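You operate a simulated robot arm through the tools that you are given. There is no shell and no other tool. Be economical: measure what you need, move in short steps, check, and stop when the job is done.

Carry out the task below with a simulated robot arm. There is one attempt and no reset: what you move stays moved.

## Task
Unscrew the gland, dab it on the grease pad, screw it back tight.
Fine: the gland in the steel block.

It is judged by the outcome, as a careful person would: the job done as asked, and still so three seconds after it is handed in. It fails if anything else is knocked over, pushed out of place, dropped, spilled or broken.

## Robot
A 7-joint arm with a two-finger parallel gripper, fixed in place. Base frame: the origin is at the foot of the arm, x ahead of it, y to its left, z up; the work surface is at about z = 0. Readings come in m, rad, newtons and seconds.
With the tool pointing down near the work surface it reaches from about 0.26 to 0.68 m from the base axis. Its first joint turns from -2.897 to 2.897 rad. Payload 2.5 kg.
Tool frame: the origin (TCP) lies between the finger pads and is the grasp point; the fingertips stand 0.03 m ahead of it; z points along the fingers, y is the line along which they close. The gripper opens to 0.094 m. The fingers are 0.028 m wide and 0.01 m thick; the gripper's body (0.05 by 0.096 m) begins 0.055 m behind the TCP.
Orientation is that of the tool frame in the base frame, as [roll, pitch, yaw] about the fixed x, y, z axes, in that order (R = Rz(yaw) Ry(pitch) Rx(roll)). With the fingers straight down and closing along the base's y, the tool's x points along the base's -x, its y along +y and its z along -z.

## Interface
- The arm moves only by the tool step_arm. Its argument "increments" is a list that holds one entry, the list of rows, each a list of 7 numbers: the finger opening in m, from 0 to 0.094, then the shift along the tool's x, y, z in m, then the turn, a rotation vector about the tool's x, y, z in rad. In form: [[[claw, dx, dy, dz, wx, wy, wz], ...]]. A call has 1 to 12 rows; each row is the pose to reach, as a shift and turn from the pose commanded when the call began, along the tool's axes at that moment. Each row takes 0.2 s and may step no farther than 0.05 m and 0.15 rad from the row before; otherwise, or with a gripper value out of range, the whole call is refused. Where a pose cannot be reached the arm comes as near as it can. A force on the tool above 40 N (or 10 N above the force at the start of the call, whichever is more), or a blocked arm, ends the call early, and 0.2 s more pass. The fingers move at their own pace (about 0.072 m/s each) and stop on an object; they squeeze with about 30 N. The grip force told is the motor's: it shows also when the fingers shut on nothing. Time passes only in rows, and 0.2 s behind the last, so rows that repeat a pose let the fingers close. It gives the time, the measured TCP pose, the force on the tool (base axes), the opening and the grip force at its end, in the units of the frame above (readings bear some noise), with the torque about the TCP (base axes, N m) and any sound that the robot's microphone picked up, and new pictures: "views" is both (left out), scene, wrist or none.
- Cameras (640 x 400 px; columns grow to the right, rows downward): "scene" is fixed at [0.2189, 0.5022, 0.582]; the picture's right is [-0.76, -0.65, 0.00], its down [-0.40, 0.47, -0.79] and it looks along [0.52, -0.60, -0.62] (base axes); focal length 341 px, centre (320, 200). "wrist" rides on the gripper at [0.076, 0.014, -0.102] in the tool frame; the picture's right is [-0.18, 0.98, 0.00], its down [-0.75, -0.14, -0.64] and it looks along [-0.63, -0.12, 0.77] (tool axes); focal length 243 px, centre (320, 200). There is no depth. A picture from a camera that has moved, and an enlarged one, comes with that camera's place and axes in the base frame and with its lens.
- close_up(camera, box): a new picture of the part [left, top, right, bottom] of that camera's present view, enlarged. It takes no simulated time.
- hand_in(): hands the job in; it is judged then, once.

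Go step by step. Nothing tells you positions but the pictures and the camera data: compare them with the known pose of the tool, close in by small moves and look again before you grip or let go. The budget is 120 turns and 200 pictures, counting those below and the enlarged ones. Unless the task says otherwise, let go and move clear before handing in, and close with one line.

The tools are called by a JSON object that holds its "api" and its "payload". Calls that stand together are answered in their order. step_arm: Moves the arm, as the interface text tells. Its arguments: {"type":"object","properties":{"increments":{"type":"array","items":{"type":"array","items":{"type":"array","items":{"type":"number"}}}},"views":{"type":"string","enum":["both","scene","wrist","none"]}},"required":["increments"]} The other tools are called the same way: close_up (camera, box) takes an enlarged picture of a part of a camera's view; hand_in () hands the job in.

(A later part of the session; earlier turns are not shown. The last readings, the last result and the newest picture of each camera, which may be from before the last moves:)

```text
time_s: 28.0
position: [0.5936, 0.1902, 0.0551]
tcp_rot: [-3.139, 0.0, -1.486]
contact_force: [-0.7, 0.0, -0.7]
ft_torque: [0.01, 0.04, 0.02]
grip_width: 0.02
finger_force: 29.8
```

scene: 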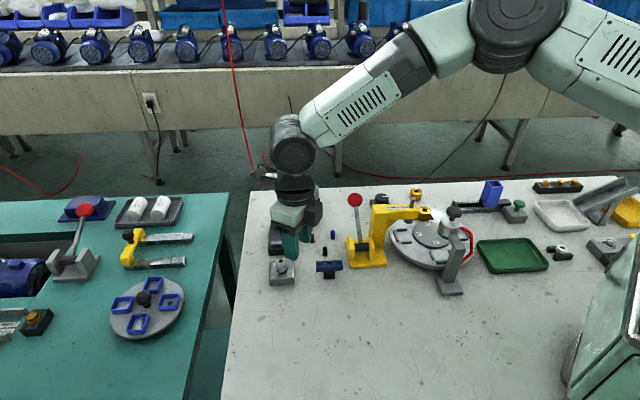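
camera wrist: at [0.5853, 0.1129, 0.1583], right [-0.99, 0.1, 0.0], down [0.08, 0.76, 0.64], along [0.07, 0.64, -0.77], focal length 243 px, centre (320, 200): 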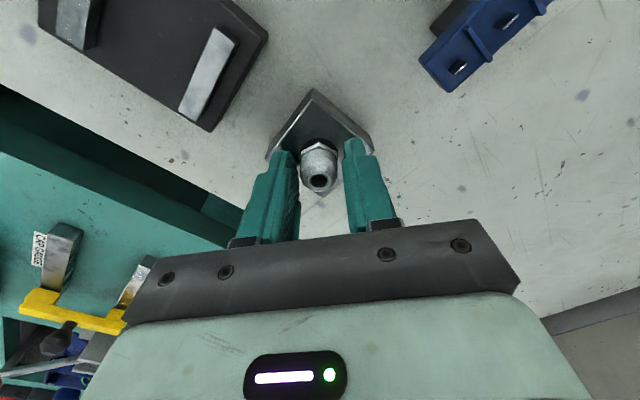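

Clean grip with no side load. Continuing CCW through yaw ≈ 0.3, lifting ~0.55 mm/rad.

{"api": "step_arm", "payload": {"increments": [[[0.0, 0, 0, 0, 0, 0, -0.15], [0.0, 0, 0, -0.0001, 0, 0, -0.3], [0.0, 0, 0, -0.0002, 0, 0, -0.45], [0.0, 0, 0, -0.0003, 0, 0, -0.6], [0.0, 0, 0, -0.0004, 0, 0, -0.75], [0.0, 0, 0, -0.0005, 0, 0, -0.9], [0.0, 0, 0, -0.0006, 0, 0, -1.05], [0.0, 0, 0, -0.0006, 0, 0, -1.2], [0.0, 0, 0, -0.0007, 0, 0, -1.35], [0.0, 0, 0, -0.0008, 0, 0, -1.5], [0.0, 0, 0, -0.0009, 0, 0, -1.65], [0.0, 0, 0, -0.001, 0, 0, -1.8]]], "views": "wrist"}}

{"api": "close_up", "payload": {"camera": "wrist", "box": [240, 80, 400, 220]}}

{"api": "close_up", "payload": {"camera": "scene", "box": [246, 225, 326, 285]}}

```text
time_s: 30.6
position: [0.5943, 0.1899, 0.057]
tcp_rot: [3.141, -0.002, 0.315]
contact_force: [-0.6, -0.1, 0.2]
ft_torque: [-0.02, 0.02, -0.02]
grip_width: 0.0198
finger_force: 30.1
camera wrist: at [0.671, 0.199, 0.1586], right [0.13, -0.99, 0.0], down [-0.76, -0.1, 0.64], along [-0.64, -0.08, -0.77], focal length 243 px, centre (320, 200)
```

wrist: 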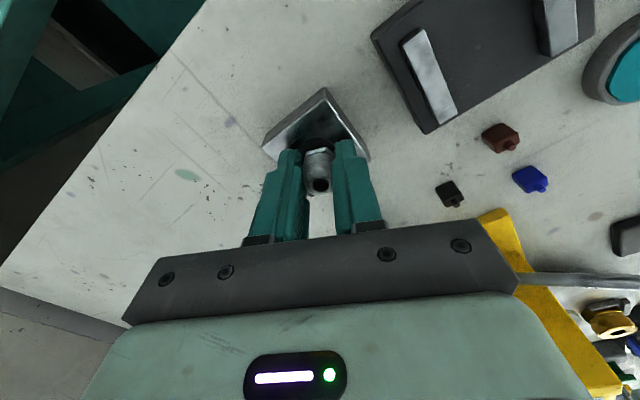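

```text
2.86 times, centred on (320, 150) of wrist
camera zoom: at [0.671, 0.199, 0.1586], right [0.13, -0.99, 0.0], down [-0.76, -0.1, 0.64], along [-0.64, -0.08, -0.77], focal length 693 px, centre (320, 343)
```

zoom: 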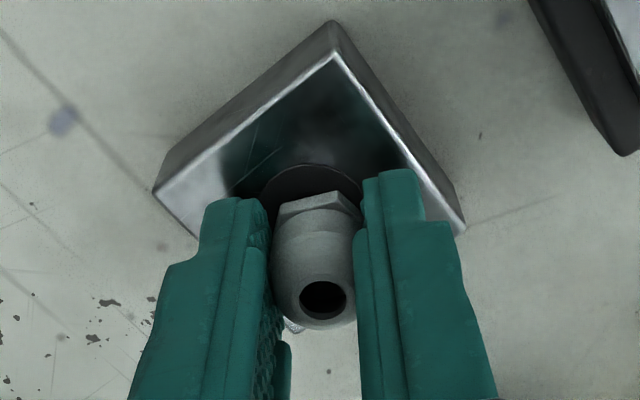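

```text
6.67 times, centred on (286, 255) of scene
camera zoom: at [0.2189, 0.5022, 0.582], right [-0.76, -0.65, 0.0], down [-0.4, 0.47, -0.79], along [0.52, -0.6, -0.62], focal length 2275 px, centre (547, -167)
```

zoom: 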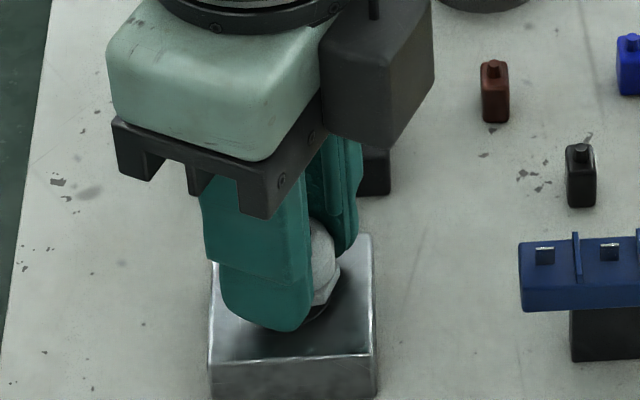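

The side loads vanished and the gland's attitude in the fingers changed: it may be off its thread. I'll lift gently 8 mm to test.

{"api": "step_arm", "payload": {"increments": [[[0.0, 0, 0, -0.002, 0, 0, 0], [0.0, 0, 0, -0.004, 0, 0, 0], [0.0, 0, 0, -0.006, 0, 0, 0], [0.0, 0, 0, -0.008, 0, 0, 0]]], "views": "wrist"}}

{"api": "close_up", "payload": {"camera": "wrist", "box": [240, 80, 400, 220]}}

{"api": "close_up", "payload": {"camera": "scene", "box": [246, 225, 326, 285]}}

```text
time_s: 31.6
position: [0.593, 0.1906, 0.064]
tcp_rot: [3.139, -0.004, 0.312]
contact_force: [0.5, 0.4, -0.6]
ft_torque: [-0.01, 0.01, 0.02]
grip_width: 0.0198
finger_force: 30.1
camera wrist: at [0.671, 0.1996, 0.1661], right [0.13, -0.99, 0.0], down [-0.76, -0.1, 0.64], along [-0.64, -0.08, -0.77], focal length 243 px, centre (320, 200)
```

wrist: 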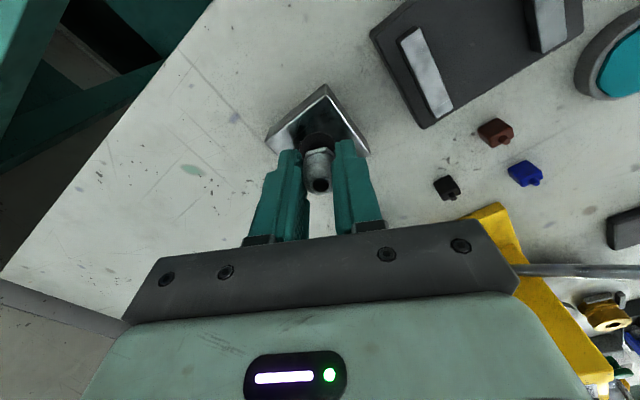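

```text
2.86 times, centred on (320, 150) of wrist
camera zoom: at [0.671, 0.1996, 0.1661], right [0.13, -0.99, 0.0], down [-0.76, -0.1, 0.64], along [-0.64, -0.08, -0.77], focal length 693 px, centre (320, 343)
```

zoom: 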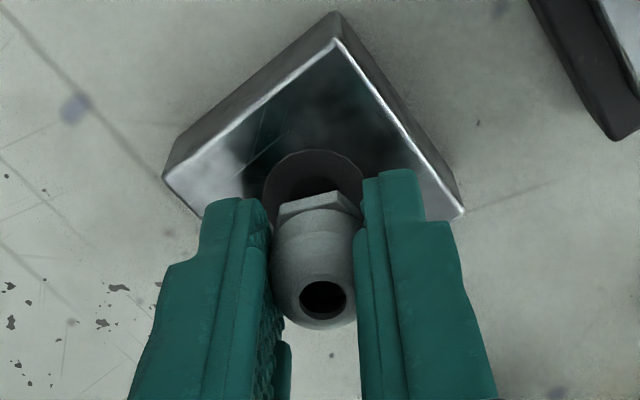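

```text
6.67 times, centred on (286, 255) of scene
camera zoom: at [0.2189, 0.5022, 0.582], right [-0.76, -0.65, 0.0], down [-0.4, 0.47, -0.79], along [0.52, -0.6, -0.62], focal length 2275 px, centre (547, -167)
```

zoom: 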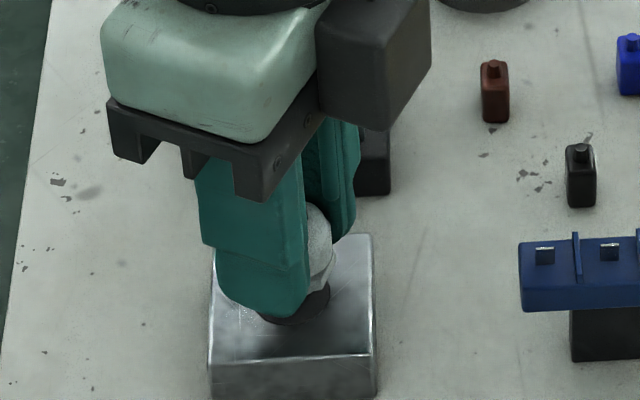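

The gland is free and lifts out. I'll raise it and inspect how it hangs.

{"api": "step_arm", "payload": {"increments": [[[0.0, 0, 0, -0.02, 0, 0, 0], [0.0, 0, 0, -0.045, 0, 0, 0], [0.0, 0, 0, -0.07, 0, 0, 0], [0.0, 0, 0, -0.07, 0, 0, 0]]], "views": "both"}}

{"api": "close_up", "payload": {"camera": "scene", "box": [246, 205, 326, 285]}}

{"api": "close_up", "payload": {"camera": "wrist", "box": [240, 80, 400, 220]}}

```text
time_s: 32.6
position: [0.5945, 0.19, 0.1349]
tcp_rot: [3.141, -0.003, 0.313]
contact_force: [0.4, -0.1, -0.4]
ft_torque: [0.03, 0.01, 0.0]
grip_width: 0.02
finger_force: 29.7
camera wrist: at [0.6713, 0.1983, 0.2366], right [0.13, -0.99, 0.0], down [-0.76, -0.1, 0.64], along [-0.64, -0.08, -0.77], focal length 243 px, centre (320, 200)
```

scene: 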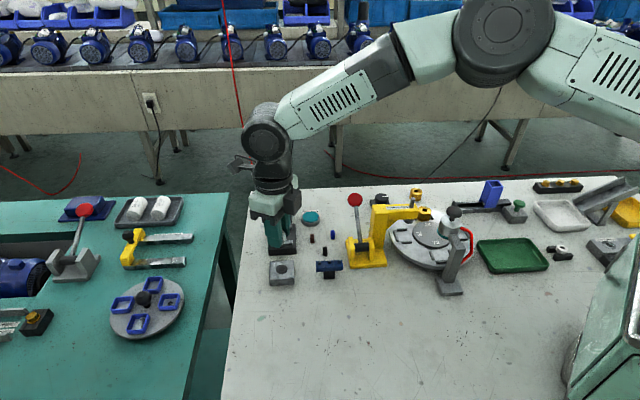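
wrist: 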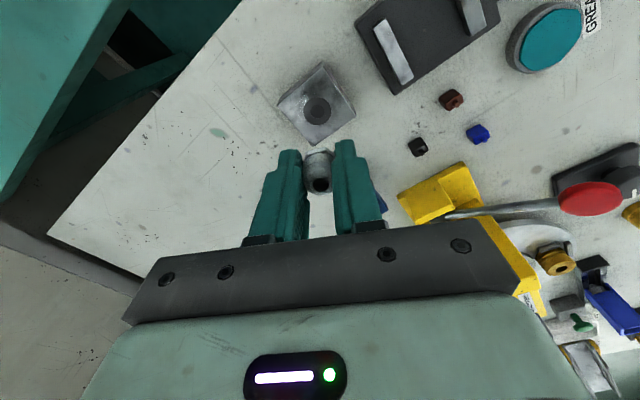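

```text
5.00 times, centred on (286, 245) of scene
camera zoom: at [0.2189, 0.5022, 0.582], right [-0.76, -0.65, 0.0], down [-0.4, 0.47, -0.79], along [0.52, -0.6, -0.62], focal length 1706 px, centre (490, -25)
```

zoom: 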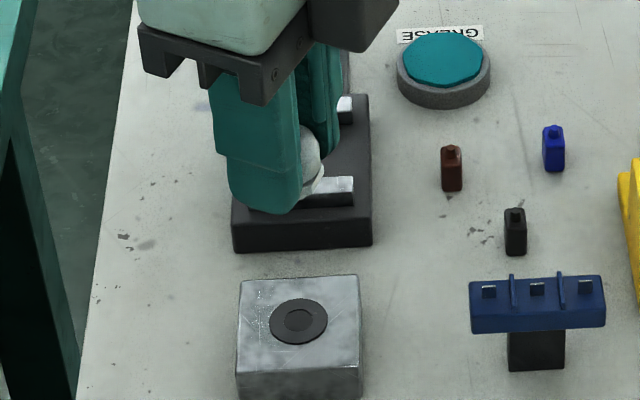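

```text
2.86 times, centred on (320, 150) of wrist
camera zoom: at [0.6713, 0.1983, 0.2366], right [0.13, -0.99, 0.0], down [-0.76, -0.1, 0.64], along [-0.64, -0.08, -0.77], focal length 693 px, centre (320, 343)
```

zoom: 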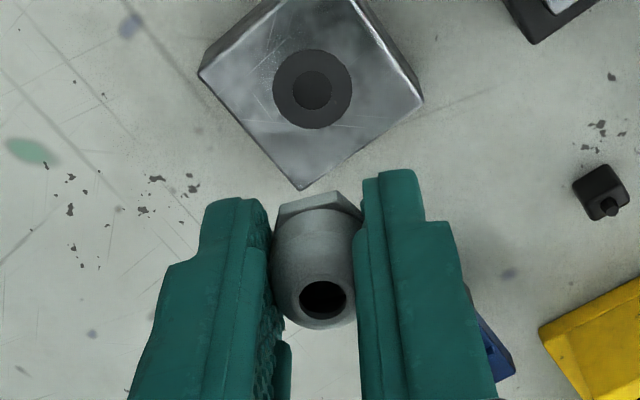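

The gland is held with its base visible and the bore is clear. Next I carry it high to above the grease pad near (0.660, 0.025).

{"api": "step_arm", "payload": {"increments": [[[0.0, 0.0026, 0.0355, 0, 0, 0, 0], [0.0, 0.0052, 0.071, 0, 0, 0, 0.05], [0.0, 0.0077, 0.1066, 0, 0, 0, 0.1], [0.0, 0.0103, 0.142, 0, 0, 0, 0.15], [0.0, 0.0129, 0.1776, 0, 0, 0, 0.2], [0.0, 0.0129, 0.1776, 0, 0, 0, 0.2]]], "views": "both"}}

{"api": "close_up", "payload": {"camera": "scene", "box": [270, 170, 350, 230]}}

{"api": "close_up", "payload": {"camera": "wrist", "box": [240, 80, 400, 220]}}

```text
time_s: 34.0
position: [0.6619, 0.0242, 0.1347]
tcp_rot: [3.14, -0.001, 0.113]
contact_force: [-0.5, 0.3, -0.4]
ft_torque: [0.02, 0.02, 0.02]
grip_width: 0.02
finger_force: 30.0
camera wrist: at [0.7392, 0.0183, 0.2368], right [-0.07, -1.0, 0.0], down [-0.77, 0.06, 0.64], along [-0.64, 0.05, -0.77], focal length 243 px, centre (320, 200)
```

scene: 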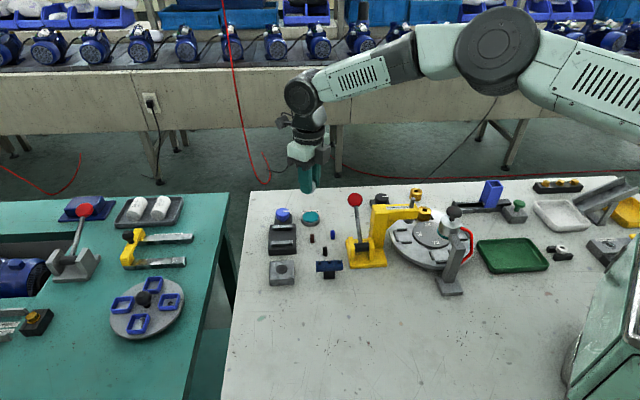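
wrist: 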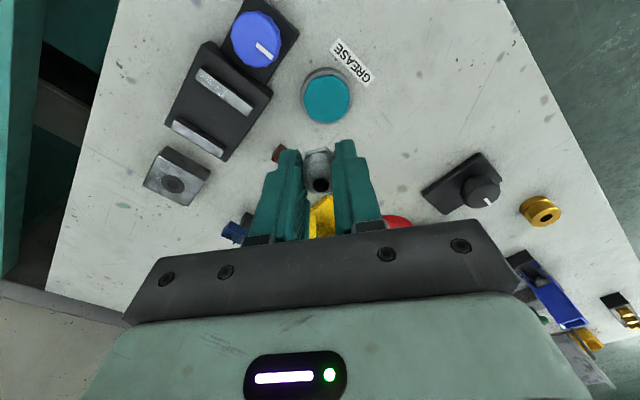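

```text
6.67 times, centred on (310, 200) of scene
camera zoom: at [0.2189, 0.5022, 0.582], right [-0.76, -0.65, 0.0], down [-0.4, 0.47, -0.79], along [0.52, -0.6, -0.62], focal length 2275 px, centre (387, 200)
```

zoom: 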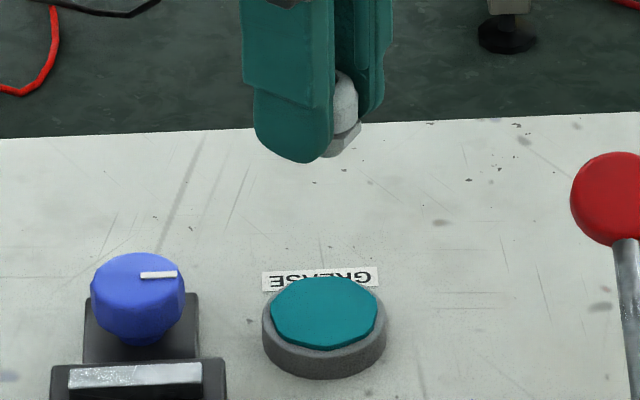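

```text
2.86 times, centred on (320, 150) of wrist
camera zoom: at [0.7392, 0.0183, 0.2368], right [-0.07, -1.0, 0.0], down [-0.77, 0.06, 0.64], along [-0.64, 0.05, -0.77], focal length 693 px, centre (320, 343)
```

zoom: 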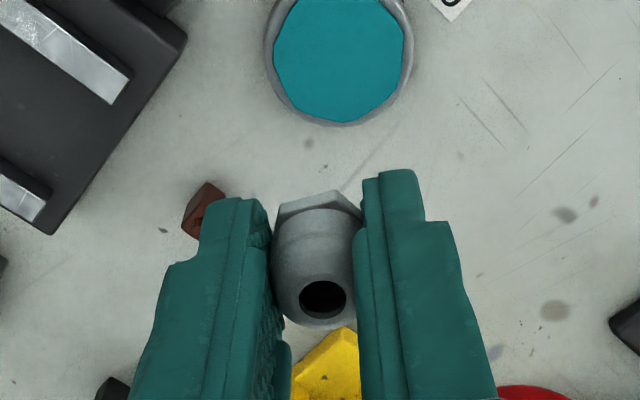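

Pad appears nearer (0.67, 0.018). I'll shift there and descend to z≈0.08, then look again.

{"api": "step_arm", "payload": {"increments": [[[0.0, 0.0074, 0.0055, 0.02, 0, 0, 0], [0.0, 0.0074, 0.0055, 0.04, 0, 0, 0], [0.0, 0.0074, 0.0055, 0.055, 0, 0, 0], [0.0, 0.0074, 0.0055, 0.055, 0, 0, 0]]], "views": "wrist"}}

{"api": "close_up", "payload": {"camera": "scene", "box": [270, 180, 350, 240]}}

{"api": "close_up", "payload": {"camera": "wrist", "box": [240, 80, 400, 220]}}

```text
time_s: 35.0
position: [0.6703, 0.0195, 0.0796]
tcp_rot: [-3.14, -0.001, 0.113]
contact_force: [-0.4, 0.5, 0.1]
ft_torque: [0.02, 0.01, 0.0]
grip_width: 0.0201
finger_force: 30.2
camera wrist: at [0.7465, 0.014, 0.1814], right [-0.07, -1.0, 0.0], down [-0.77, 0.06, 0.64], along [-0.64, 0.05, -0.77], focal length 243 px, centre (320, 200)
```

wrist: 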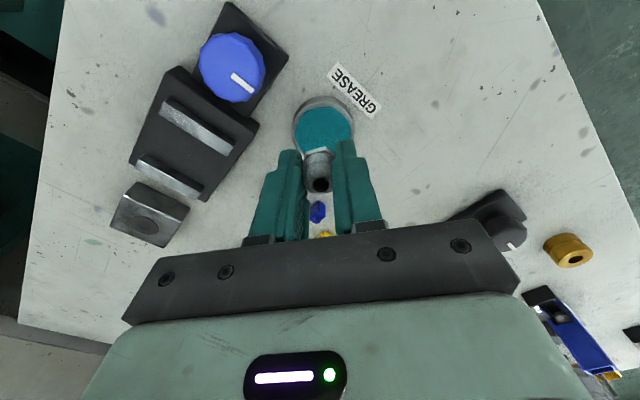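

```text
6.67 times, centred on (310, 210) of scene
camera zoom: at [0.2189, 0.5022, 0.582], right [-0.76, -0.65, 0.0], down [-0.4, 0.47, -0.79], along [0.52, -0.6, -0.62], focal length 2275 px, centre (387, 133)
```

zoom: 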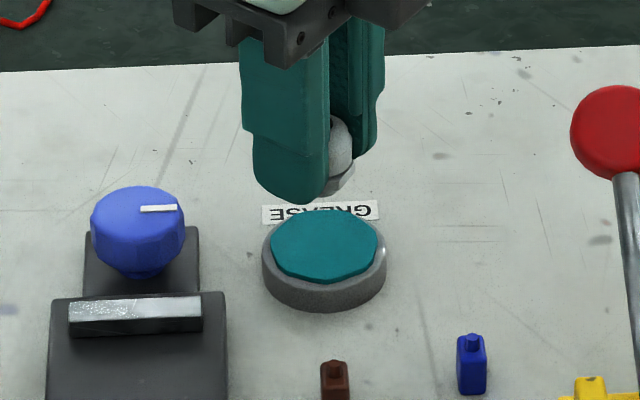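

```text
2.86 times, centred on (320, 150) of wrist
camera zoom: at [0.7465, 0.014, 0.1814], right [-0.07, -1.0, 0.0], down [-0.77, 0.06, 0.64], along [-0.64, 0.05, -0.77], focal length 693 px, centre (320, 343)
```

zoom: 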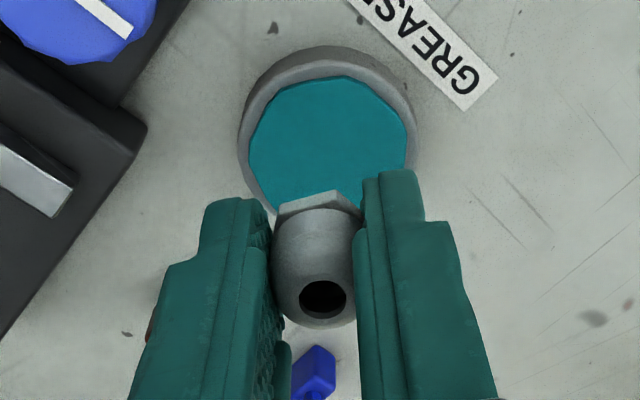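

Pad centre ≈ (0.672, 0.018). Shifting 2 mm and lowering to z≈0.058 to see the gap.

{"api": "step_arm", "payload": {"increments": [[[0.0, 0.0018, 0.0017, 0.01, 0, 0, 0], [0.0, 0.0018, 0.0017, 0.018, 0, 0, 0], [0.0, 0.0018, 0.0017, 0.022, 0, 0, 0]]], "views": "none"}}

{"api": "close_up", "payload": {"camera": "scene", "box": [280, 190, 340, 235]}}

{"api": "close_up", "payload": {"camera": "wrist", "box": [240, 80, 400, 220]}}

```text
time_s: 35.8
position: [0.6706, 0.0177, 0.0592]
tcp_rot: [3.139, -0.002, 0.114]
contact_force: [-0.1, 0.4, -0.3]
ft_torque: [-0.02, 0.01, -0.01]
grip_width: 0.0198
finger_force: 29.7
```

```text
8.89 times, centred on (310, 212) of scene
camera zoom: at [0.2189, 0.5022, 0.582], right [-0.76, -0.65, 0.0], down [-0.4, 0.47, -0.79], along [0.52, -0.6, -0.62], focal length 3034 px, centre (409, 89)
```

zoom: 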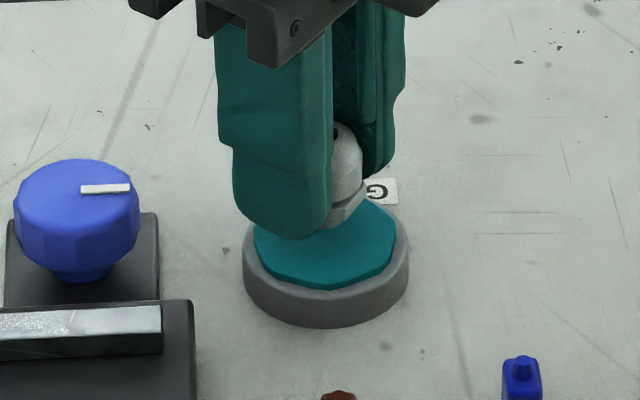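

```text
2.86 times, centred on (320, 150) of wrist
camera zoom: at [0.7484, 0.0124, 0.1592], right [-0.07, -1.0, 0.0], down [-0.77, 0.06, 0.64], along [-0.64, 0.05, -0.77], focal length 693 px, centre (320, 343)
```

zoom: 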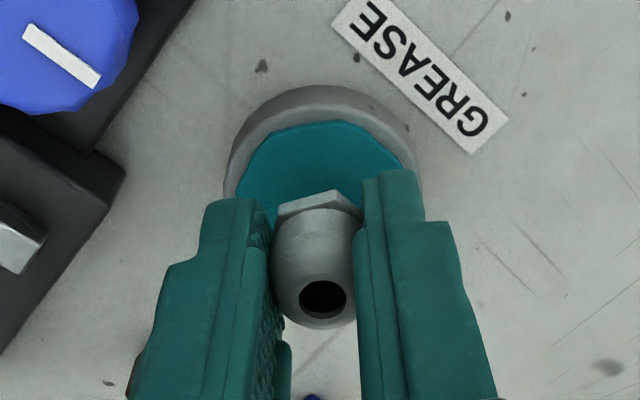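

The hex bottom seems recessed ~3–5 mm inside the fingertips, so the tips would touch first. I'll lower in small steps, feeling for the pad, and then set the gland down on the pad guided by the fingers and regrip it lower.

{"api": "step_arm", "payload": {"increments": [[[0.0, 0.001, 0, 0.003, 0, 0, 0], [0.0, 0.001, 0, 0.006, 0, 0, 0]]], "views": "none"}}

{"api": "close_up", "payload": {"camera": "scene", "box": [280, 190, 340, 235]}}

```text
time_s: 36.4
position: [0.672, 0.0181, 0.0513]
tcp_rot: [3.141, -0.002, 0.114]
contact_force: [-0.9, -0.6, -0.5]
ft_torque: [-0.01, -0.01, -0.01]
grip_width: 0.02
finger_force: 30.1
```

```text
8.89 times, centred on (310, 212) of scene
camera zoom: at [0.2189, 0.5022, 0.582], right [-0.76, -0.65, 0.0], down [-0.4, 0.47, -0.79], along [0.52, -0.6, -0.62], focal length 3034 px, centre (409, 89)
```

zoom: 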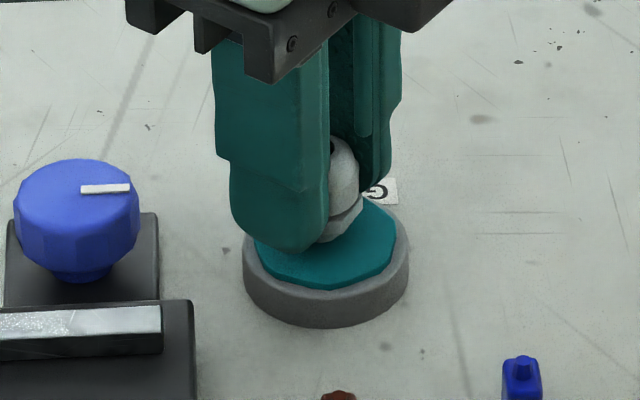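

{"api": "step_arm", "payload": {"increments": [[[0.0, 0, 0, 0.0015, 0, 0, 0], [0.0, 0, 0, 0.003, 0, 0, 0]]], "views": "none"}}

{"api": "close_up", "payload": {"camera": "scene", "box": [290, 195, 330, 225]}}

{"api": "close_up", "payload": {"camera": "wrist", "box": [260, 100, 380, 205]}}

```text
time_s: 37.0
position: [0.6732, 0.0189, 0.0497]
tcp_rot: [3.14, -0.002, 0.113]
contact_force: [-5.8, 0.7, 13.7]
ft_torque: [-0.03, 0.25, -0.02]
grip_width: 0.0198
finger_force: 29.7
```

```text
13.33 times, centred on (310, 210) of scene
camera zoom: at [0.2189, 0.5022, 0.582], right [-0.76, -0.65, 0.0], down [-0.4, 0.47, -0.79], along [0.52, -0.6, -0.62], focal length 4551 px, centre (453, 67)
```

zoom: 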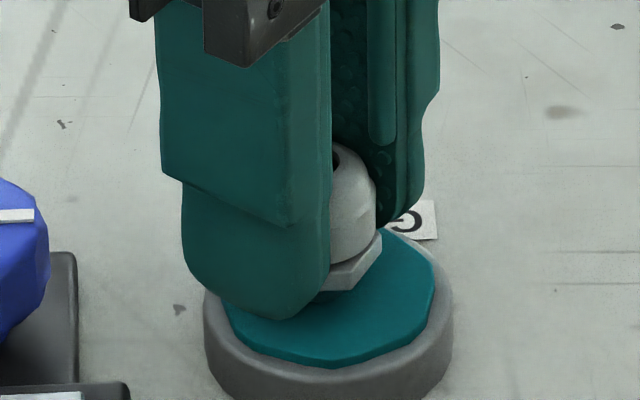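

```text
3.81 times, centred on (320, 152) of wrist
camera zoom: at [0.7501, 0.0126, 0.1521], right [-0.07, -1.0, 0.0], down [-0.77, 0.06, 0.64], along [-0.64, 0.05, -0.77], focal length 924 px, centre (320, 381)
```

zoom: 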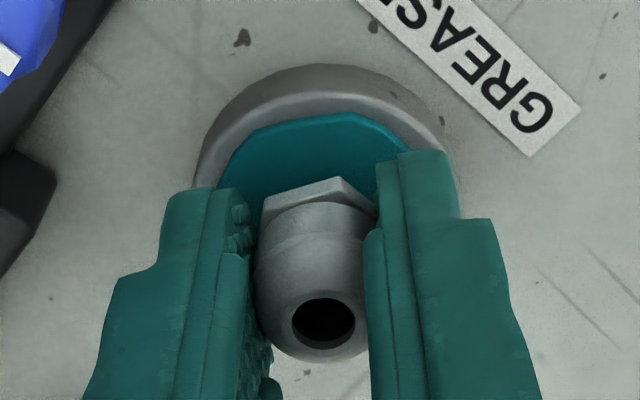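

Contact at 13.7 N. I'll zoom in to tell whether the gland or the fingertips are touching.

{"api": "close_up", "payload": {"camera": "scene", "box": [304, 203, 324, 218]}}

{"api": "close_up", "payload": {"camera": "wrist", "box": [295, 135, 345, 170]}}

```text
16.00 times, centred on (314, 210) of scene
camera zoom: at [0.2189, 0.5022, 0.582], right [-0.76, -0.65, 0.0], down [-0.4, 0.47, -0.79], along [0.52, -0.6, -0.62], focal length 5461 px, centre (416, 32)
```

zoom: 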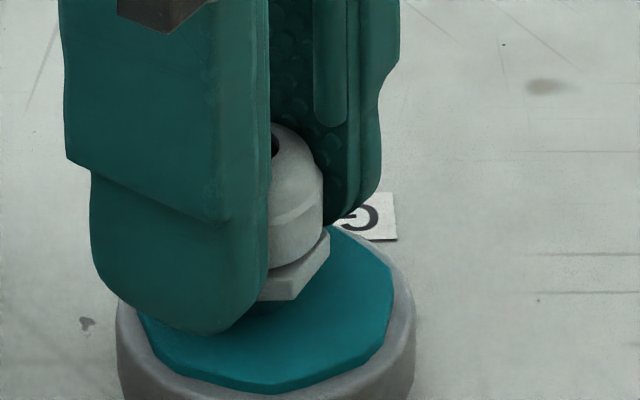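

```text
11.43 times, centred on (320, 152) of wrist
camera zoom: at [0.7501, 0.0126, 0.1521], right [-0.07, -1.0, 0.0], down [-0.77, 0.06, 0.64], along [-0.64, 0.05, -0.77], focal length 2773 px, centre (320, 743)
```

zoom: 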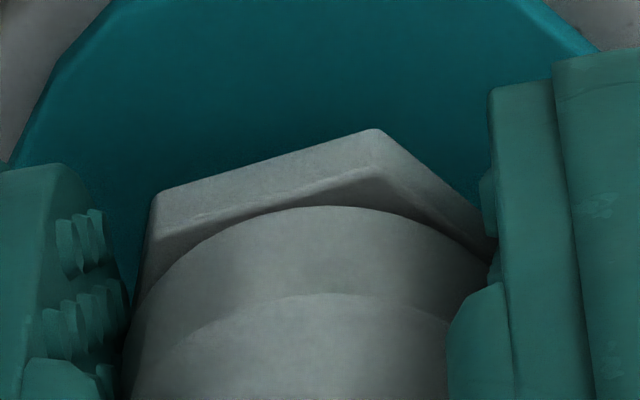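

I'll ease off 0.5 mm and open just slightly so the gland settles onto the pad between the fingers.

{"api": "step_arm", "payload": {"increments": [[[0.0, 0, 0, -0.0005, 0, 0, 0], [0.022, 0, 0, -0.0005, 0, 0, 0], [0.024, 0, 0, -0.0005, 0, 0, 0], [0.024, 0, 0, -0.0005, 0, 0, 0]]], "views": "none"}}

{"api": "close_up", "payload": {"camera": "scene", "box": [290, 195, 330, 225]}}

{"api": "close_up", "payload": {"camera": "wrist", "box": [260, 100, 380, 205]}}

```text
time_s: 38.0
position: [0.6724, 0.019, 0.0486]
tcp_rot: [3.139, -0.003, 0.112]
contact_force: [0.4, -0.6, 0.1]
ft_torque: [-0.02, -0.03, 0.01]
grip_width: 0.024
finger_force: 0.0
```

```text
13.33 times, centred on (310, 210) of scene
camera zoom: at [0.2189, 0.5022, 0.582], right [-0.76, -0.65, 0.0], down [-0.4, 0.47, -0.79], along [0.52, -0.6, -0.62], focal length 4551 px, centre (453, 67)
```

zoom: 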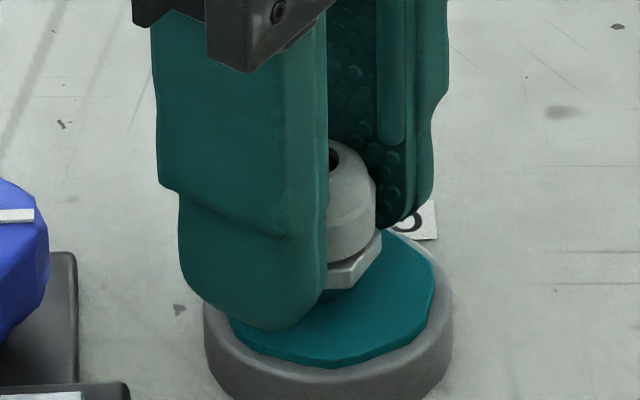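

```text
3.81 times, centred on (320, 152) of wrist
camera zoom: at [0.7496, 0.0125, 0.1509], right [-0.07, -1.0, 0.0], down [-0.77, 0.06, 0.64], along [-0.64, 0.05, -0.77], focal length 924 px, centre (320, 381)
```

zoom: 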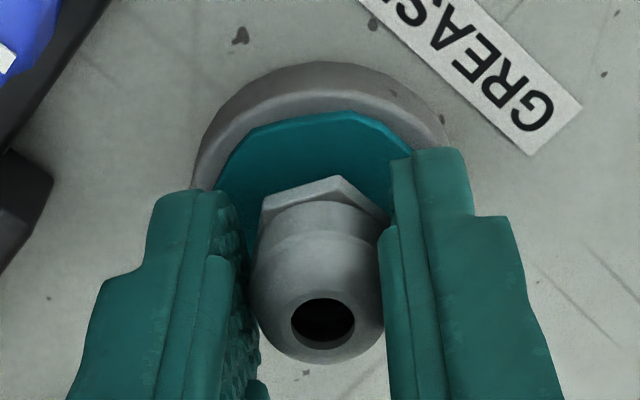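

The gland didn't move when released: its threaded stub stands on the grease, so the dab is made. Now I'll raise the fingers 6 mm, align with the flats, and regrip so the stub protrudes below the tips.

{"api": "step_arm", "payload": {"increments": [[[0.03, 0, 0, -0.002, 0, 0, 0], [0.03, 0, 0, -0.0062, 0, 0, 0.0], [0.03, 0, 0, -0.0062, 0, 0, 0.14], [0.03, 0, 0, -0.0062, 0, 0, 0.27], [0.03, 0, 0, -0.0062, 0, 0, 0.27]]], "views": "none"}}

{"api": "close_up", "payload": {"camera": "scene", "box": [290, 195, 330, 225]}}

{"api": "close_up", "payload": {"camera": "wrist", "box": [260, 100, 380, 205]}}

```text
time_s: 39.2
position: [0.6735, 0.0179, 0.056]
tcp_rot: [3.142, -0.003, -0.161]
contact_force: [-0.2, 1.0, 0.0]
ft_torque: [-0.01, 0.0, 0.0]
grip_width: 0.0301
finger_force: 0.0
```

```text
13.33 times, centred on (310, 210) of scene
camera zoom: at [0.2189, 0.5022, 0.582], right [-0.76, -0.65, 0.0], down [-0.4, 0.47, -0.79], along [0.52, -0.6, -0.62], focal length 4551 px, centre (453, 67)
```

zoom: 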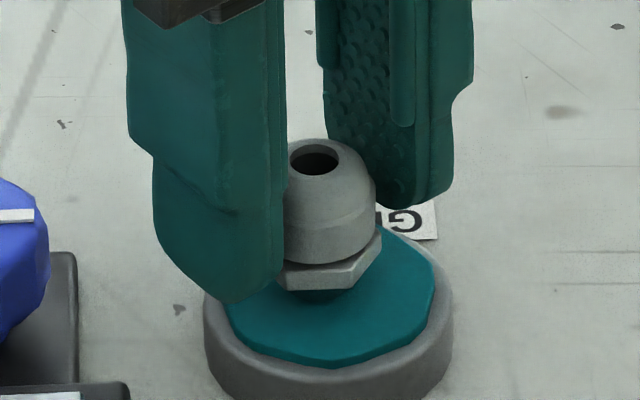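

```text
3.81 times, centred on (320, 152) of wrist
camera zoom: at [0.7457, -0.0078, 0.1573], right [-0.34, -0.94, 0.0], down [-0.72, 0.26, 0.64], along [-0.6, 0.22, -0.77], focal length 924 px, centre (320, 381)
```

zoom: 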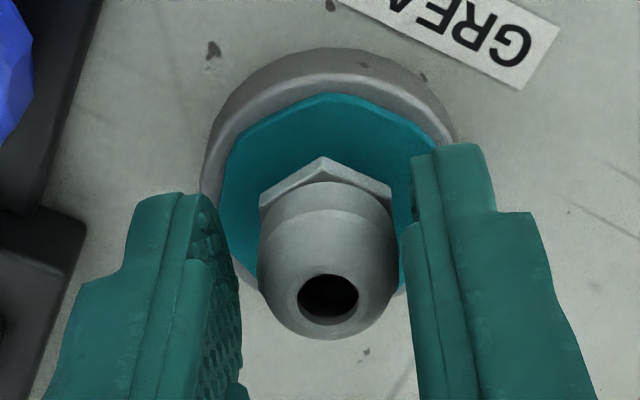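

The gland stands on the pad, stub greased, flats aligned. Regripping and lifting.

{"api": "step_arm", "payload": {"increments": [[[0.03, 0, 0.0006, 0, 0, 0, 0], [0.02, 0, 0.0006, 0, 0, 0, 0], [0.0, 0, 0.0006, 0, 0, 0, 0], [0.0, 0, 0.0006, 0, 0, 0, 0], [0.0, 0, 0.0006, -0.02, 0, 0, 0], [0.0, 0, 0.0006, -0.045, 0, 0, 0], [0.0, 0, 0.0006, -0.07, 0, 0, 0], [0.0, 0, 0.0006, -0.07, 0, 0, 0]]], "views": "both"}}

{"api": "close_up", "payload": {"camera": "scene", "box": [280, 165, 340, 210]}}

{"api": "close_up", "payload": {"camera": "wrist", "box": [260, 100, 380, 205]}}

```text
time_s: 41.0
position: [0.6721, 0.0173, 0.1255]
tcp_rot: [3.141, -0.001, -0.157]
contact_force: [-0.2, 0.1, 0.2]
ft_torque: [0.05, -0.01, 0.0]
grip_width: 0.0184
finger_force: 30.5
camera wrist: at [0.7456, -0.0083, 0.2276], right [-0.34, -0.94, 0.0], down [-0.72, 0.26, 0.64], along [-0.6, 0.21, -0.77], focal length 243 px, centre (320, 200)
```

scene: 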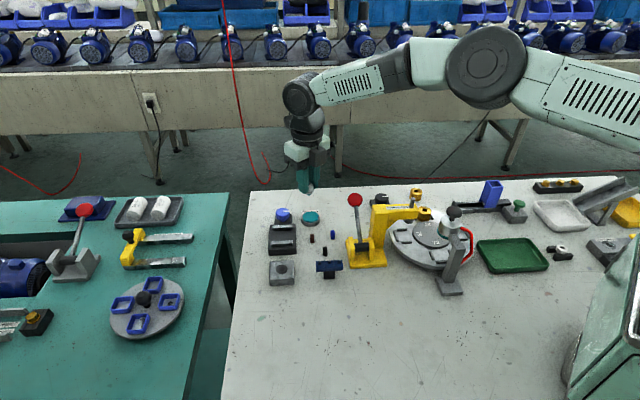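
wrist: 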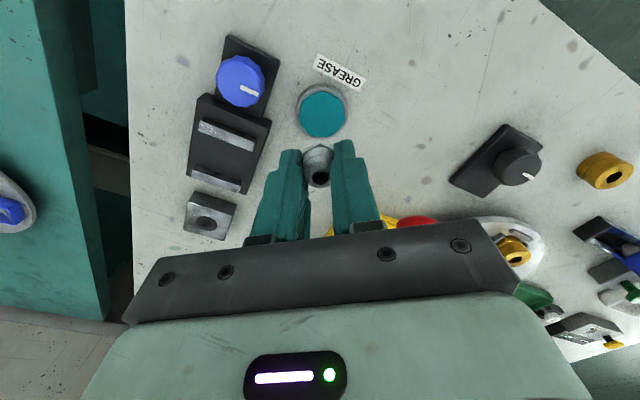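

```text
8.89 times, centred on (310, 188) of scene
camera zoom: at [0.2189, 0.5022, 0.582], right [-0.76, -0.65, 0.0], down [-0.4, 0.47, -0.79], along [0.52, -0.6, -0.62], focal length 3034 px, centre (409, 311)
```

zoom: 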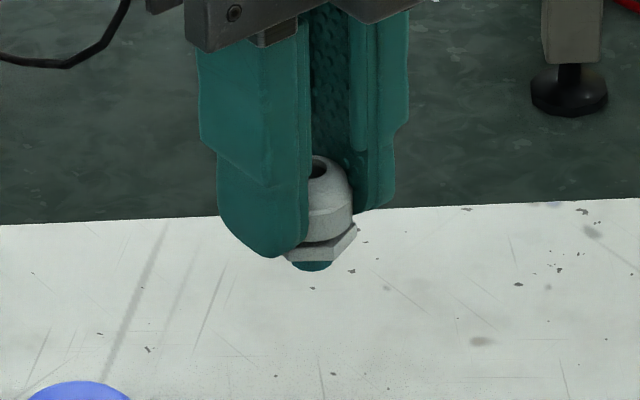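

```text
3.81 times, centred on (320, 152) of wrist
camera zoom: at [0.7456, -0.0083, 0.2276], right [-0.34, -0.94, 0.0], down [-0.72, 0.26, 0.64], along [-0.6, 0.21, -0.77], focal length 924 px, centre (320, 381)
```

zoom: 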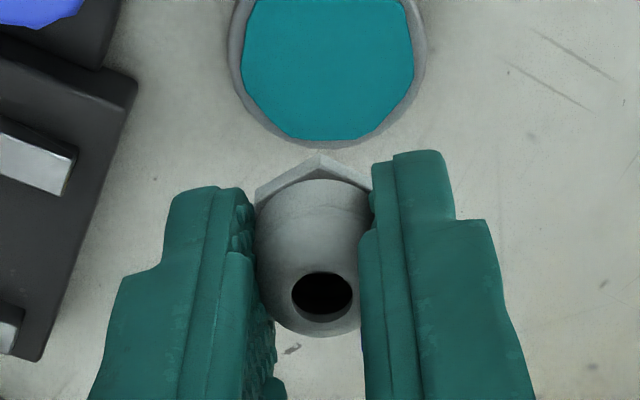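

The stub end is now coated with grease. Carrying it back above the block bore at (0.5934, 0.1902), turning the wrist CCW to leave range for screwing in.

{"api": "step_arm", "payload": {"increments": [[[0.0, -0.021, -0.0317, 0, 0, 0, 0], [0.0, -0.0419, -0.0634, 0, 0, 0, 0], [0.0, -0.0628, -0.0951, 0, 0, 0, -0.1], [0.0, -0.0838, -0.1268, 0, 0, 0, -0.2], [0.0, -0.1047, -0.1585, 0, 0, 0, -0.35], [0.0, -0.1047, -0.1585, 0, 0, 0, -0.5], [0.0, -0.1047, -0.1585, 0, 0, 0, -0.62], [0.0, -0.1047, -0.1585, 0, 0, 0, -0.62]]], "views": "wrist"}}

{"api": "close_up", "payload": {"camera": "scene", "box": [246, 225, 326, 285]}}

{"api": "close_up", "payload": {"camera": "wrist", "box": [240, 80, 400, 220]}}

```text
time_s: 42.8
position: [0.5926, 0.1908, 0.1247]
tcp_rot: [3.14, -0.002, 0.465]
contact_force: [-0.6, 0.4, -0.3]
ft_torque: [-0.01, -0.01, 0.0]
grip_width: 0.02
finger_force: 29.6
camera wrist: at [0.6679, 0.2121, 0.2271], right [0.28, -0.96, 0.0], down [-0.74, -0.21, 0.64], along [-0.62, -0.18, -0.77], focal length 243 px, centre (320, 200)
```

wrist: 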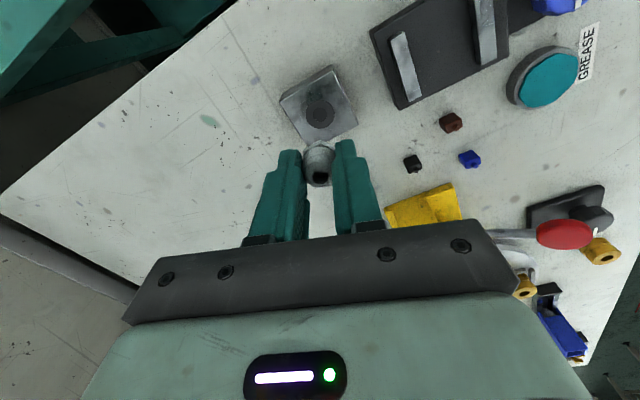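

```text
6.67 times, centred on (286, 255) of scene
camera zoom: at [0.2189, 0.5022, 0.582], right [-0.76, -0.65, 0.0], down [-0.4, 0.47, -0.79], along [0.52, -0.6, -0.62], focal length 2275 px, centre (547, -167)
```

zoom: 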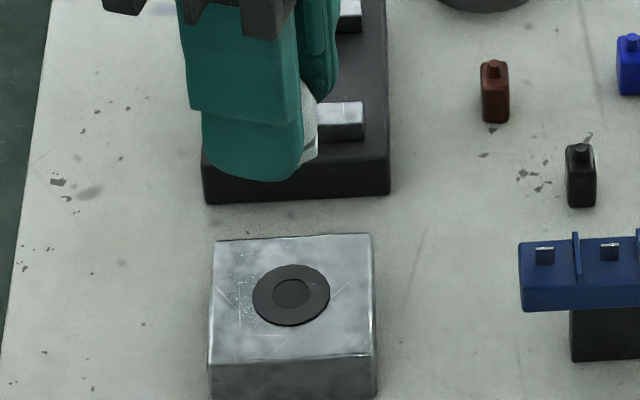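

```text
2.86 times, centred on (320, 150) of wrist
camera zoom: at [0.6679, 0.2121, 0.2271], right [0.28, -0.96, 0.0], down [-0.74, -0.21, 0.64], along [-0.62, -0.18, -0.77], focal length 693 px, centre (320, 343)
```

zoom: 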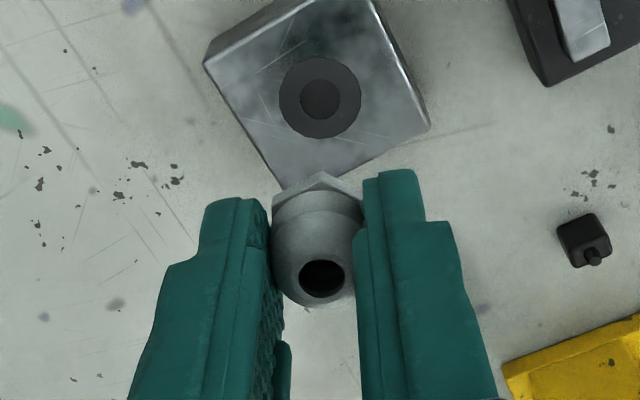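

Bore agrees with (0.593, 0.190). Descending to z≈0.064, just above the bore.

{"api": "step_arm", "payload": {"increments": [[[0.0, 0.0006, 0.0006, 0.02, 0, 0, 0], [0.0, 0.0006, 0.0006, 0.04, 0, 0, 0], [0.0, 0.0006, 0.0006, 0.055, 0, 0, 0], [0.0, 0.0006, 0.0006, 0.061, 0, 0, 0], [0.0, 0.0006, 0.0006, 0.061, 0, 0, 0]]], "views": "none"}}

{"api": "close_up", "payload": {"camera": "scene", "box": [266, 240, 306, 270]}}

{"api": "close_up", "payload": {"camera": "wrist", "box": [260, 100, 380, 205]}}

```text
time_s: 44.0
position: [0.5948, 0.1919, 0.0632]
tcp_rot: [3.14, -0.002, 0.462]
contact_force: [9.9, 5.4, -9.9]
ft_torque: [0.27, -0.38, 0.0]
grip_width: 0.0203
finger_force: 29.8
```

```text
13.33 times, centred on (286, 255) of scene
camera zoom: at [0.2189, 0.5022, 0.582], right [-0.76, -0.65, 0.0], down [-0.4, 0.47, -0.79], along [0.52, -0.6, -0.62], focal length 4551 px, centre (773, -533)
```

zoom: 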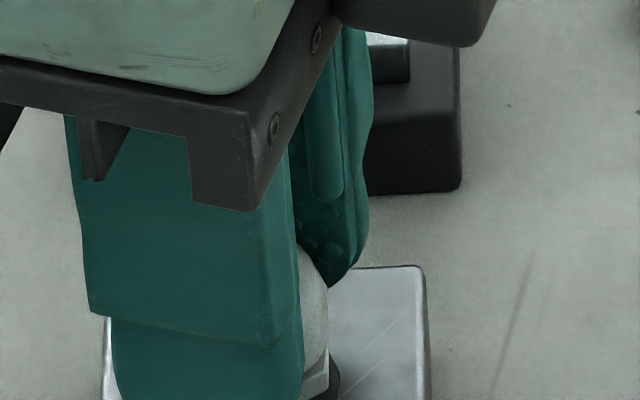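

```text
3.81 times, centred on (320, 152) of wrist
camera zoom: at [0.6693, 0.2125, 0.1649], right [0.27, -0.96, 0.0], down [-0.74, -0.21, 0.64], along [-0.61, -0.18, -0.77], focal length 924 px, centre (320, 381)
```

zoom: 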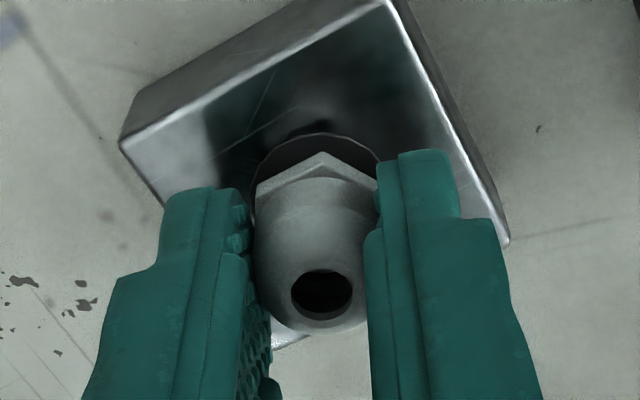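

Forces show the stub has caught in the bore thread (pull down, small side load). I'll ease toward the axis and begin turning clockwise with matching descent.

{"api": "step_arm", "payload": {"increments": [[[0.0, 0.0004, 0, 0.0002, 0, 0, 0], [0.0, 0.0004, 0, 0.0003, 0, 0, 0.15], [0.0, 0.0004, 0, 0.0004, 0, 0, 0.3], [0.0, 0.0004, 0, 0.0005, 0, 0, 0.45]]], "views": "none"}}

{"api": "close_up", "payload": {"camera": "wrist", "box": [260, 100, 380, 205]}}

```text
time_s: 45.0
position: [0.5956, 0.1907, 0.0625]
tcp_rot: [-3.14, -0.001, 0.01]
contact_force: [-0.7, 0.1, -0.4]
ft_torque: [0.04, 0.02, 0.0]
grip_width: 0.02
finger_force: 30.5
```

```text
3.81 times, centred on (320, 152) of wrist
camera zoom: at [0.6715, 0.1774, 0.1651], right [-0.17, -0.98, 0.0], down [-0.76, 0.13, 0.64], along [-0.63, 0.11, -0.77], focal length 924 px, centre (320, 381)
```

zoom: 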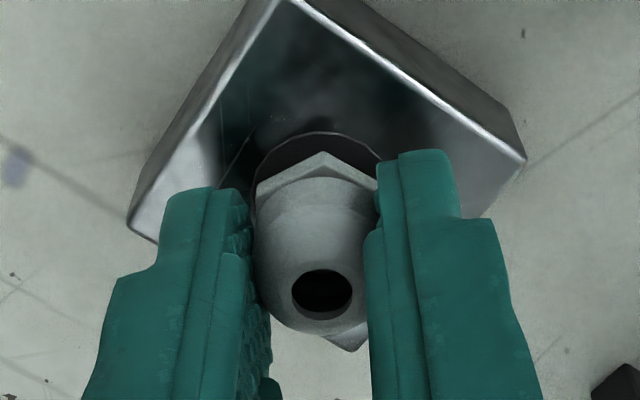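

Loads went to zero; I'll press down gently to find whether the stub is in contact or free.

{"api": "step_arm", "payload": {"increments": [[[0.0, 0, 0, 0.0007, 0, 0, 0], [0.0, 0, 0, 0.0014, 0, 0, 0]]], "views": "none"}}

```text
time_s: 45.6
position: [0.5959, 0.1915, 0.0621]
tcp_rot: [3.141, -0.001, 0.011]
contact_force: [-0.3, 0.0, 0.0]
ft_torque: [0.0, -0.01, 0.0]
grip_width: 0.0201
finger_force: 30.2
```

{"api": "close_up", "payload": {"camera": "scene", "box": [266, 245, 306, 275]}}

{"api": "close_up", "payload": {"camera": "wrist", "box": [295, 130, 345, 165]}}

```text
13.33 times, centred on (286, 260) of scene
camera zoom: at [0.2189, 0.5022, 0.582], right [-0.76, -0.65, 0.0], down [-0.4, 0.47, -0.79], along [0.52, -0.6, -0.62], focal length 4551 px, centre (773, -600)
```

zoom: 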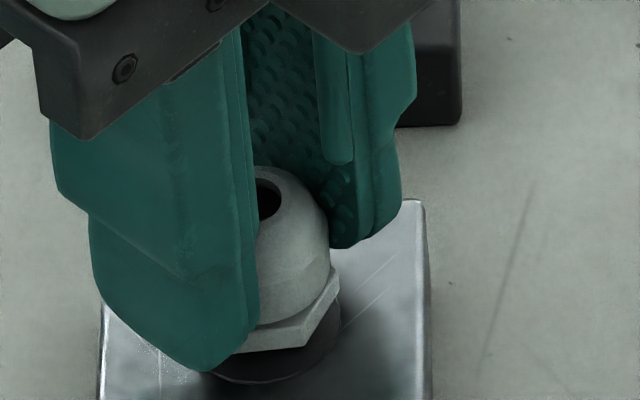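

```text
11.43 times, centred on (320, 148) of wrist
camera zoom: at [0.6716, 0.177, 0.164], right [-0.17, -0.99, 0.0], down [-0.76, 0.13, 0.64], along [-0.63, 0.11, -0.77], focal length 2773 px, centre (320, 800)
```

zoom: 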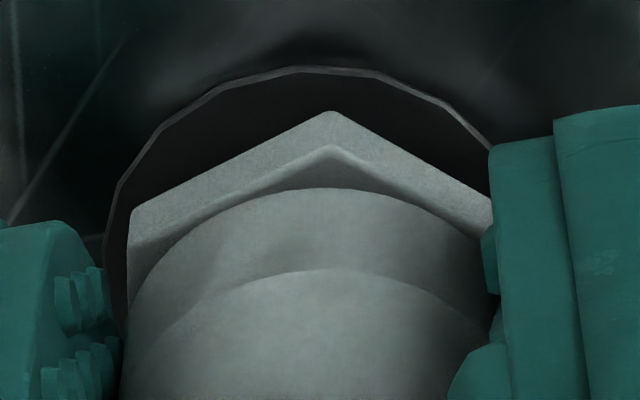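

Gland is centred within ~1 mm and the stub end looks level with the bore mouth. Lowering in small steps to feel for the bore.

{"api": "step_arm", "payload": {"increments": [[[0.0, 0, 0, 0.0007, 0, 0, 0], [0.0, 0, 0, 0.0014, 0, 0, 0]]], "views": "none"}}

```text
time_s: 46.2
position: [0.5956, 0.1903, 0.0612]
tcp_rot: [3.141, -0.003, 0.012]
contact_force: [0.0, 1.0, -0.5]
ft_torque: [0.0, -0.01, -0.03]
grip_width: 0.0202
finger_force: 29.6
```

{"api": "step_arm", "payload": {"increments": [[[0.0, 0, 0, 0.001, 0, 0, 0], [0.0, 0, 0, 0.002, 0, 0, 0]]], "views": "none"}}

{"api": "close_up", "payload": {"camera": "scene", "box": [266, 245, 306, 275]}}

{"api": "close_up", "payload": {"camera": "wrist", "box": [260, 100, 380, 205]}}

```text
time_s: 46.8
position: [0.5943, 0.1912, 0.0583]
tcp_rot: [-3.142, -0.002, 0.013]
contact_force: [0.1, 0.8, -0.3]
ft_torque: [0.01, 0.03, 0.02]
grip_width: 0.0201
finger_force: 29.8
```

```text
13.33 times, centred on (286, 260) of scene
camera zoom: at [0.2189, 0.5022, 0.582], right [-0.76, -0.65, 0.0], down [-0.4, 0.47, -0.79], along [0.52, -0.6, -0.62], focal length 4551 px, centre (773, -600)
```

zoom: 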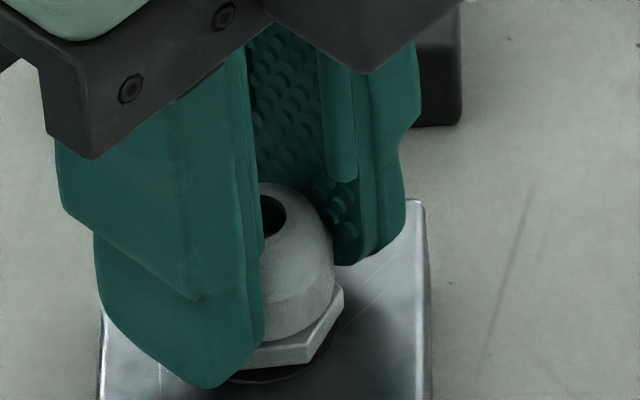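

```text
3.81 times, centred on (320, 152) of wrist
camera zoom: at [0.6707, 0.1772, 0.1609], right [-0.17, -0.99, 0.0], down [-0.76, 0.13, 0.64], along [-0.63, 0.11, -0.77], focal length 924 px, centre (320, 381)
```

zoom: 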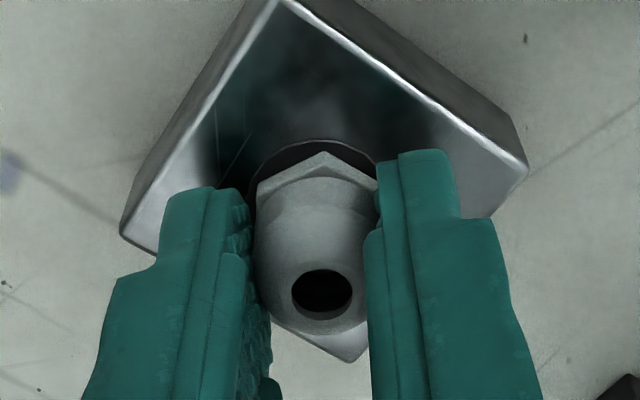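

No contact yet. Continuing down in 1 mm steps.

{"api": "step_arm", "payload": {"increments": [[[0.0, 0, 0, 0.0005, 0, 0, 0], [0.0, 0, 0, 0.001, 0, 0, 0]]], "views": "none"}}

{"api": "step_arm", "payload": {"increments": [[[0.0, 0, 0, 0.0005, 0, 0, 0], [0.0, 0, 0, 0.001, 0, 0, 0]]], "views": "none"}}

```text
time_s: 47.4
position: [0.5951, 0.1913, 0.0587]
tcp_rot: [-3.14, -0.002, 0.013]
contact_force: [0.5, 0.2, -0.4]
ft_torque: [0.01, 0.02, -0.04]
grip_width: 0.0202
finger_force: 29.7
```

```text
time_s: 48.0
position: [0.5942, 0.1906, 0.0576]
tcp_rot: [-3.141, -0.002, 0.013]
contact_force: [-0.2, 0.1, -0.2]
ft_torque: [0.04, 0.02, 0.01]
grip_width: 0.0198
finger_force: 30.1
```

The stub must now be in the bore mouth with no load. I'll turn clockwise 0.6 rad with slight descent and see whether the thread takes.

{"api": "step_arm", "payload": {"increments": [[[0.0, 0, 0, 0, 0, 0, 0.15], [0.0, 0, 0, 0.0001, 0, 0, 0.3], [0.0, 0, 0, 0.0002, 0, 0, 0.45], [0.0, 0, 0, 0.0003, 0, 0, 0.6]]], "views": "none"}}

{"api": "close_up", "payload": {"camera": "wrist", "box": [260, 100, 380, 205]}}

{"api": "close_up", "payload": {"camera": "scene", "box": [266, 245, 306, 275]}}

```text
time_s: 49.0
position: [0.5951, 0.1919, 0.0577]
tcp_rot: [3.141, -0.001, -0.59]
contact_force: [-0.4, -0.5, 0.4]
ft_torque: [-0.01, 0.01, 0.0]
grip_width: 0.0199
finger_force: 30.0
```

```text
3.81 times, centred on (320, 152) of wrist
camera zoom: at [0.6501, 0.137, 0.1584], right [-0.7, -0.71, 0.0], down [-0.55, 0.54, 0.64], along [-0.46, 0.45, -0.77], focal length 924 px, centre (320, 381)
```

zoom: 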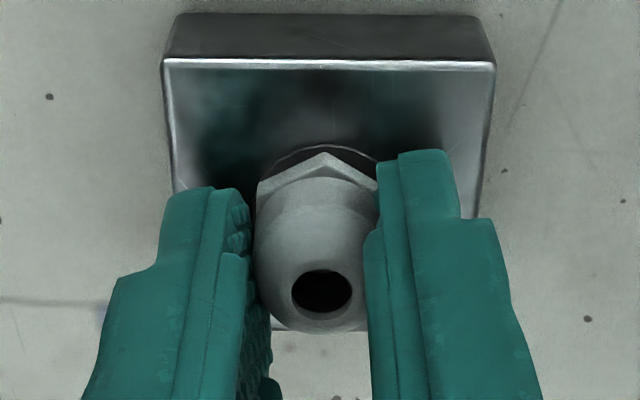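

```text
13.33 times, centred on (286, 260) of scene
camera zoom: at [0.2189, 0.5022, 0.582], right [-0.76, -0.65, 0.0], down [-0.4, 0.47, -0.79], along [0.52, -0.6, -0.62], focal length 4551 px, centre (773, -600)
```

zoom: 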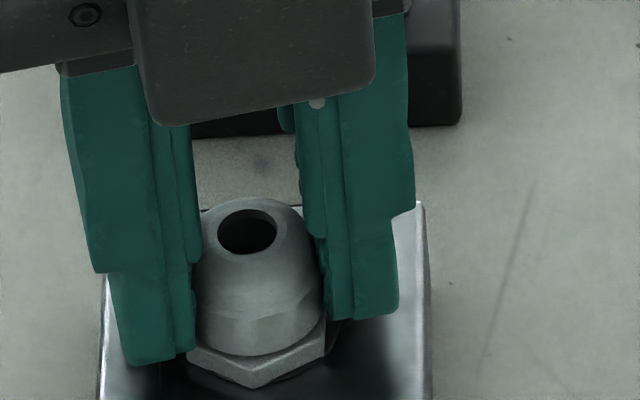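

Gland appears well centred but already near the seat, without thread load. I'll probe down 1.5 mm to find the seat.

{"api": "step_arm", "payload": {"increments": [[[0.0, 0, 0, 0.0008, 0, 0, 0], [0.0, 0, 0, 0.0015, 0, 0, 0]]], "views": "none"}}

```text
time_s: 49.6
position: [0.5956, 0.1922, 0.0563]
tcp_rot: [-3.14, -0.002, -0.589]
contact_force: [-5.9, -1.9, 17.0]
ft_torque: [-0.04, 0.2, 0.01]
grip_width: 0.0201
finger_force: 29.9
```

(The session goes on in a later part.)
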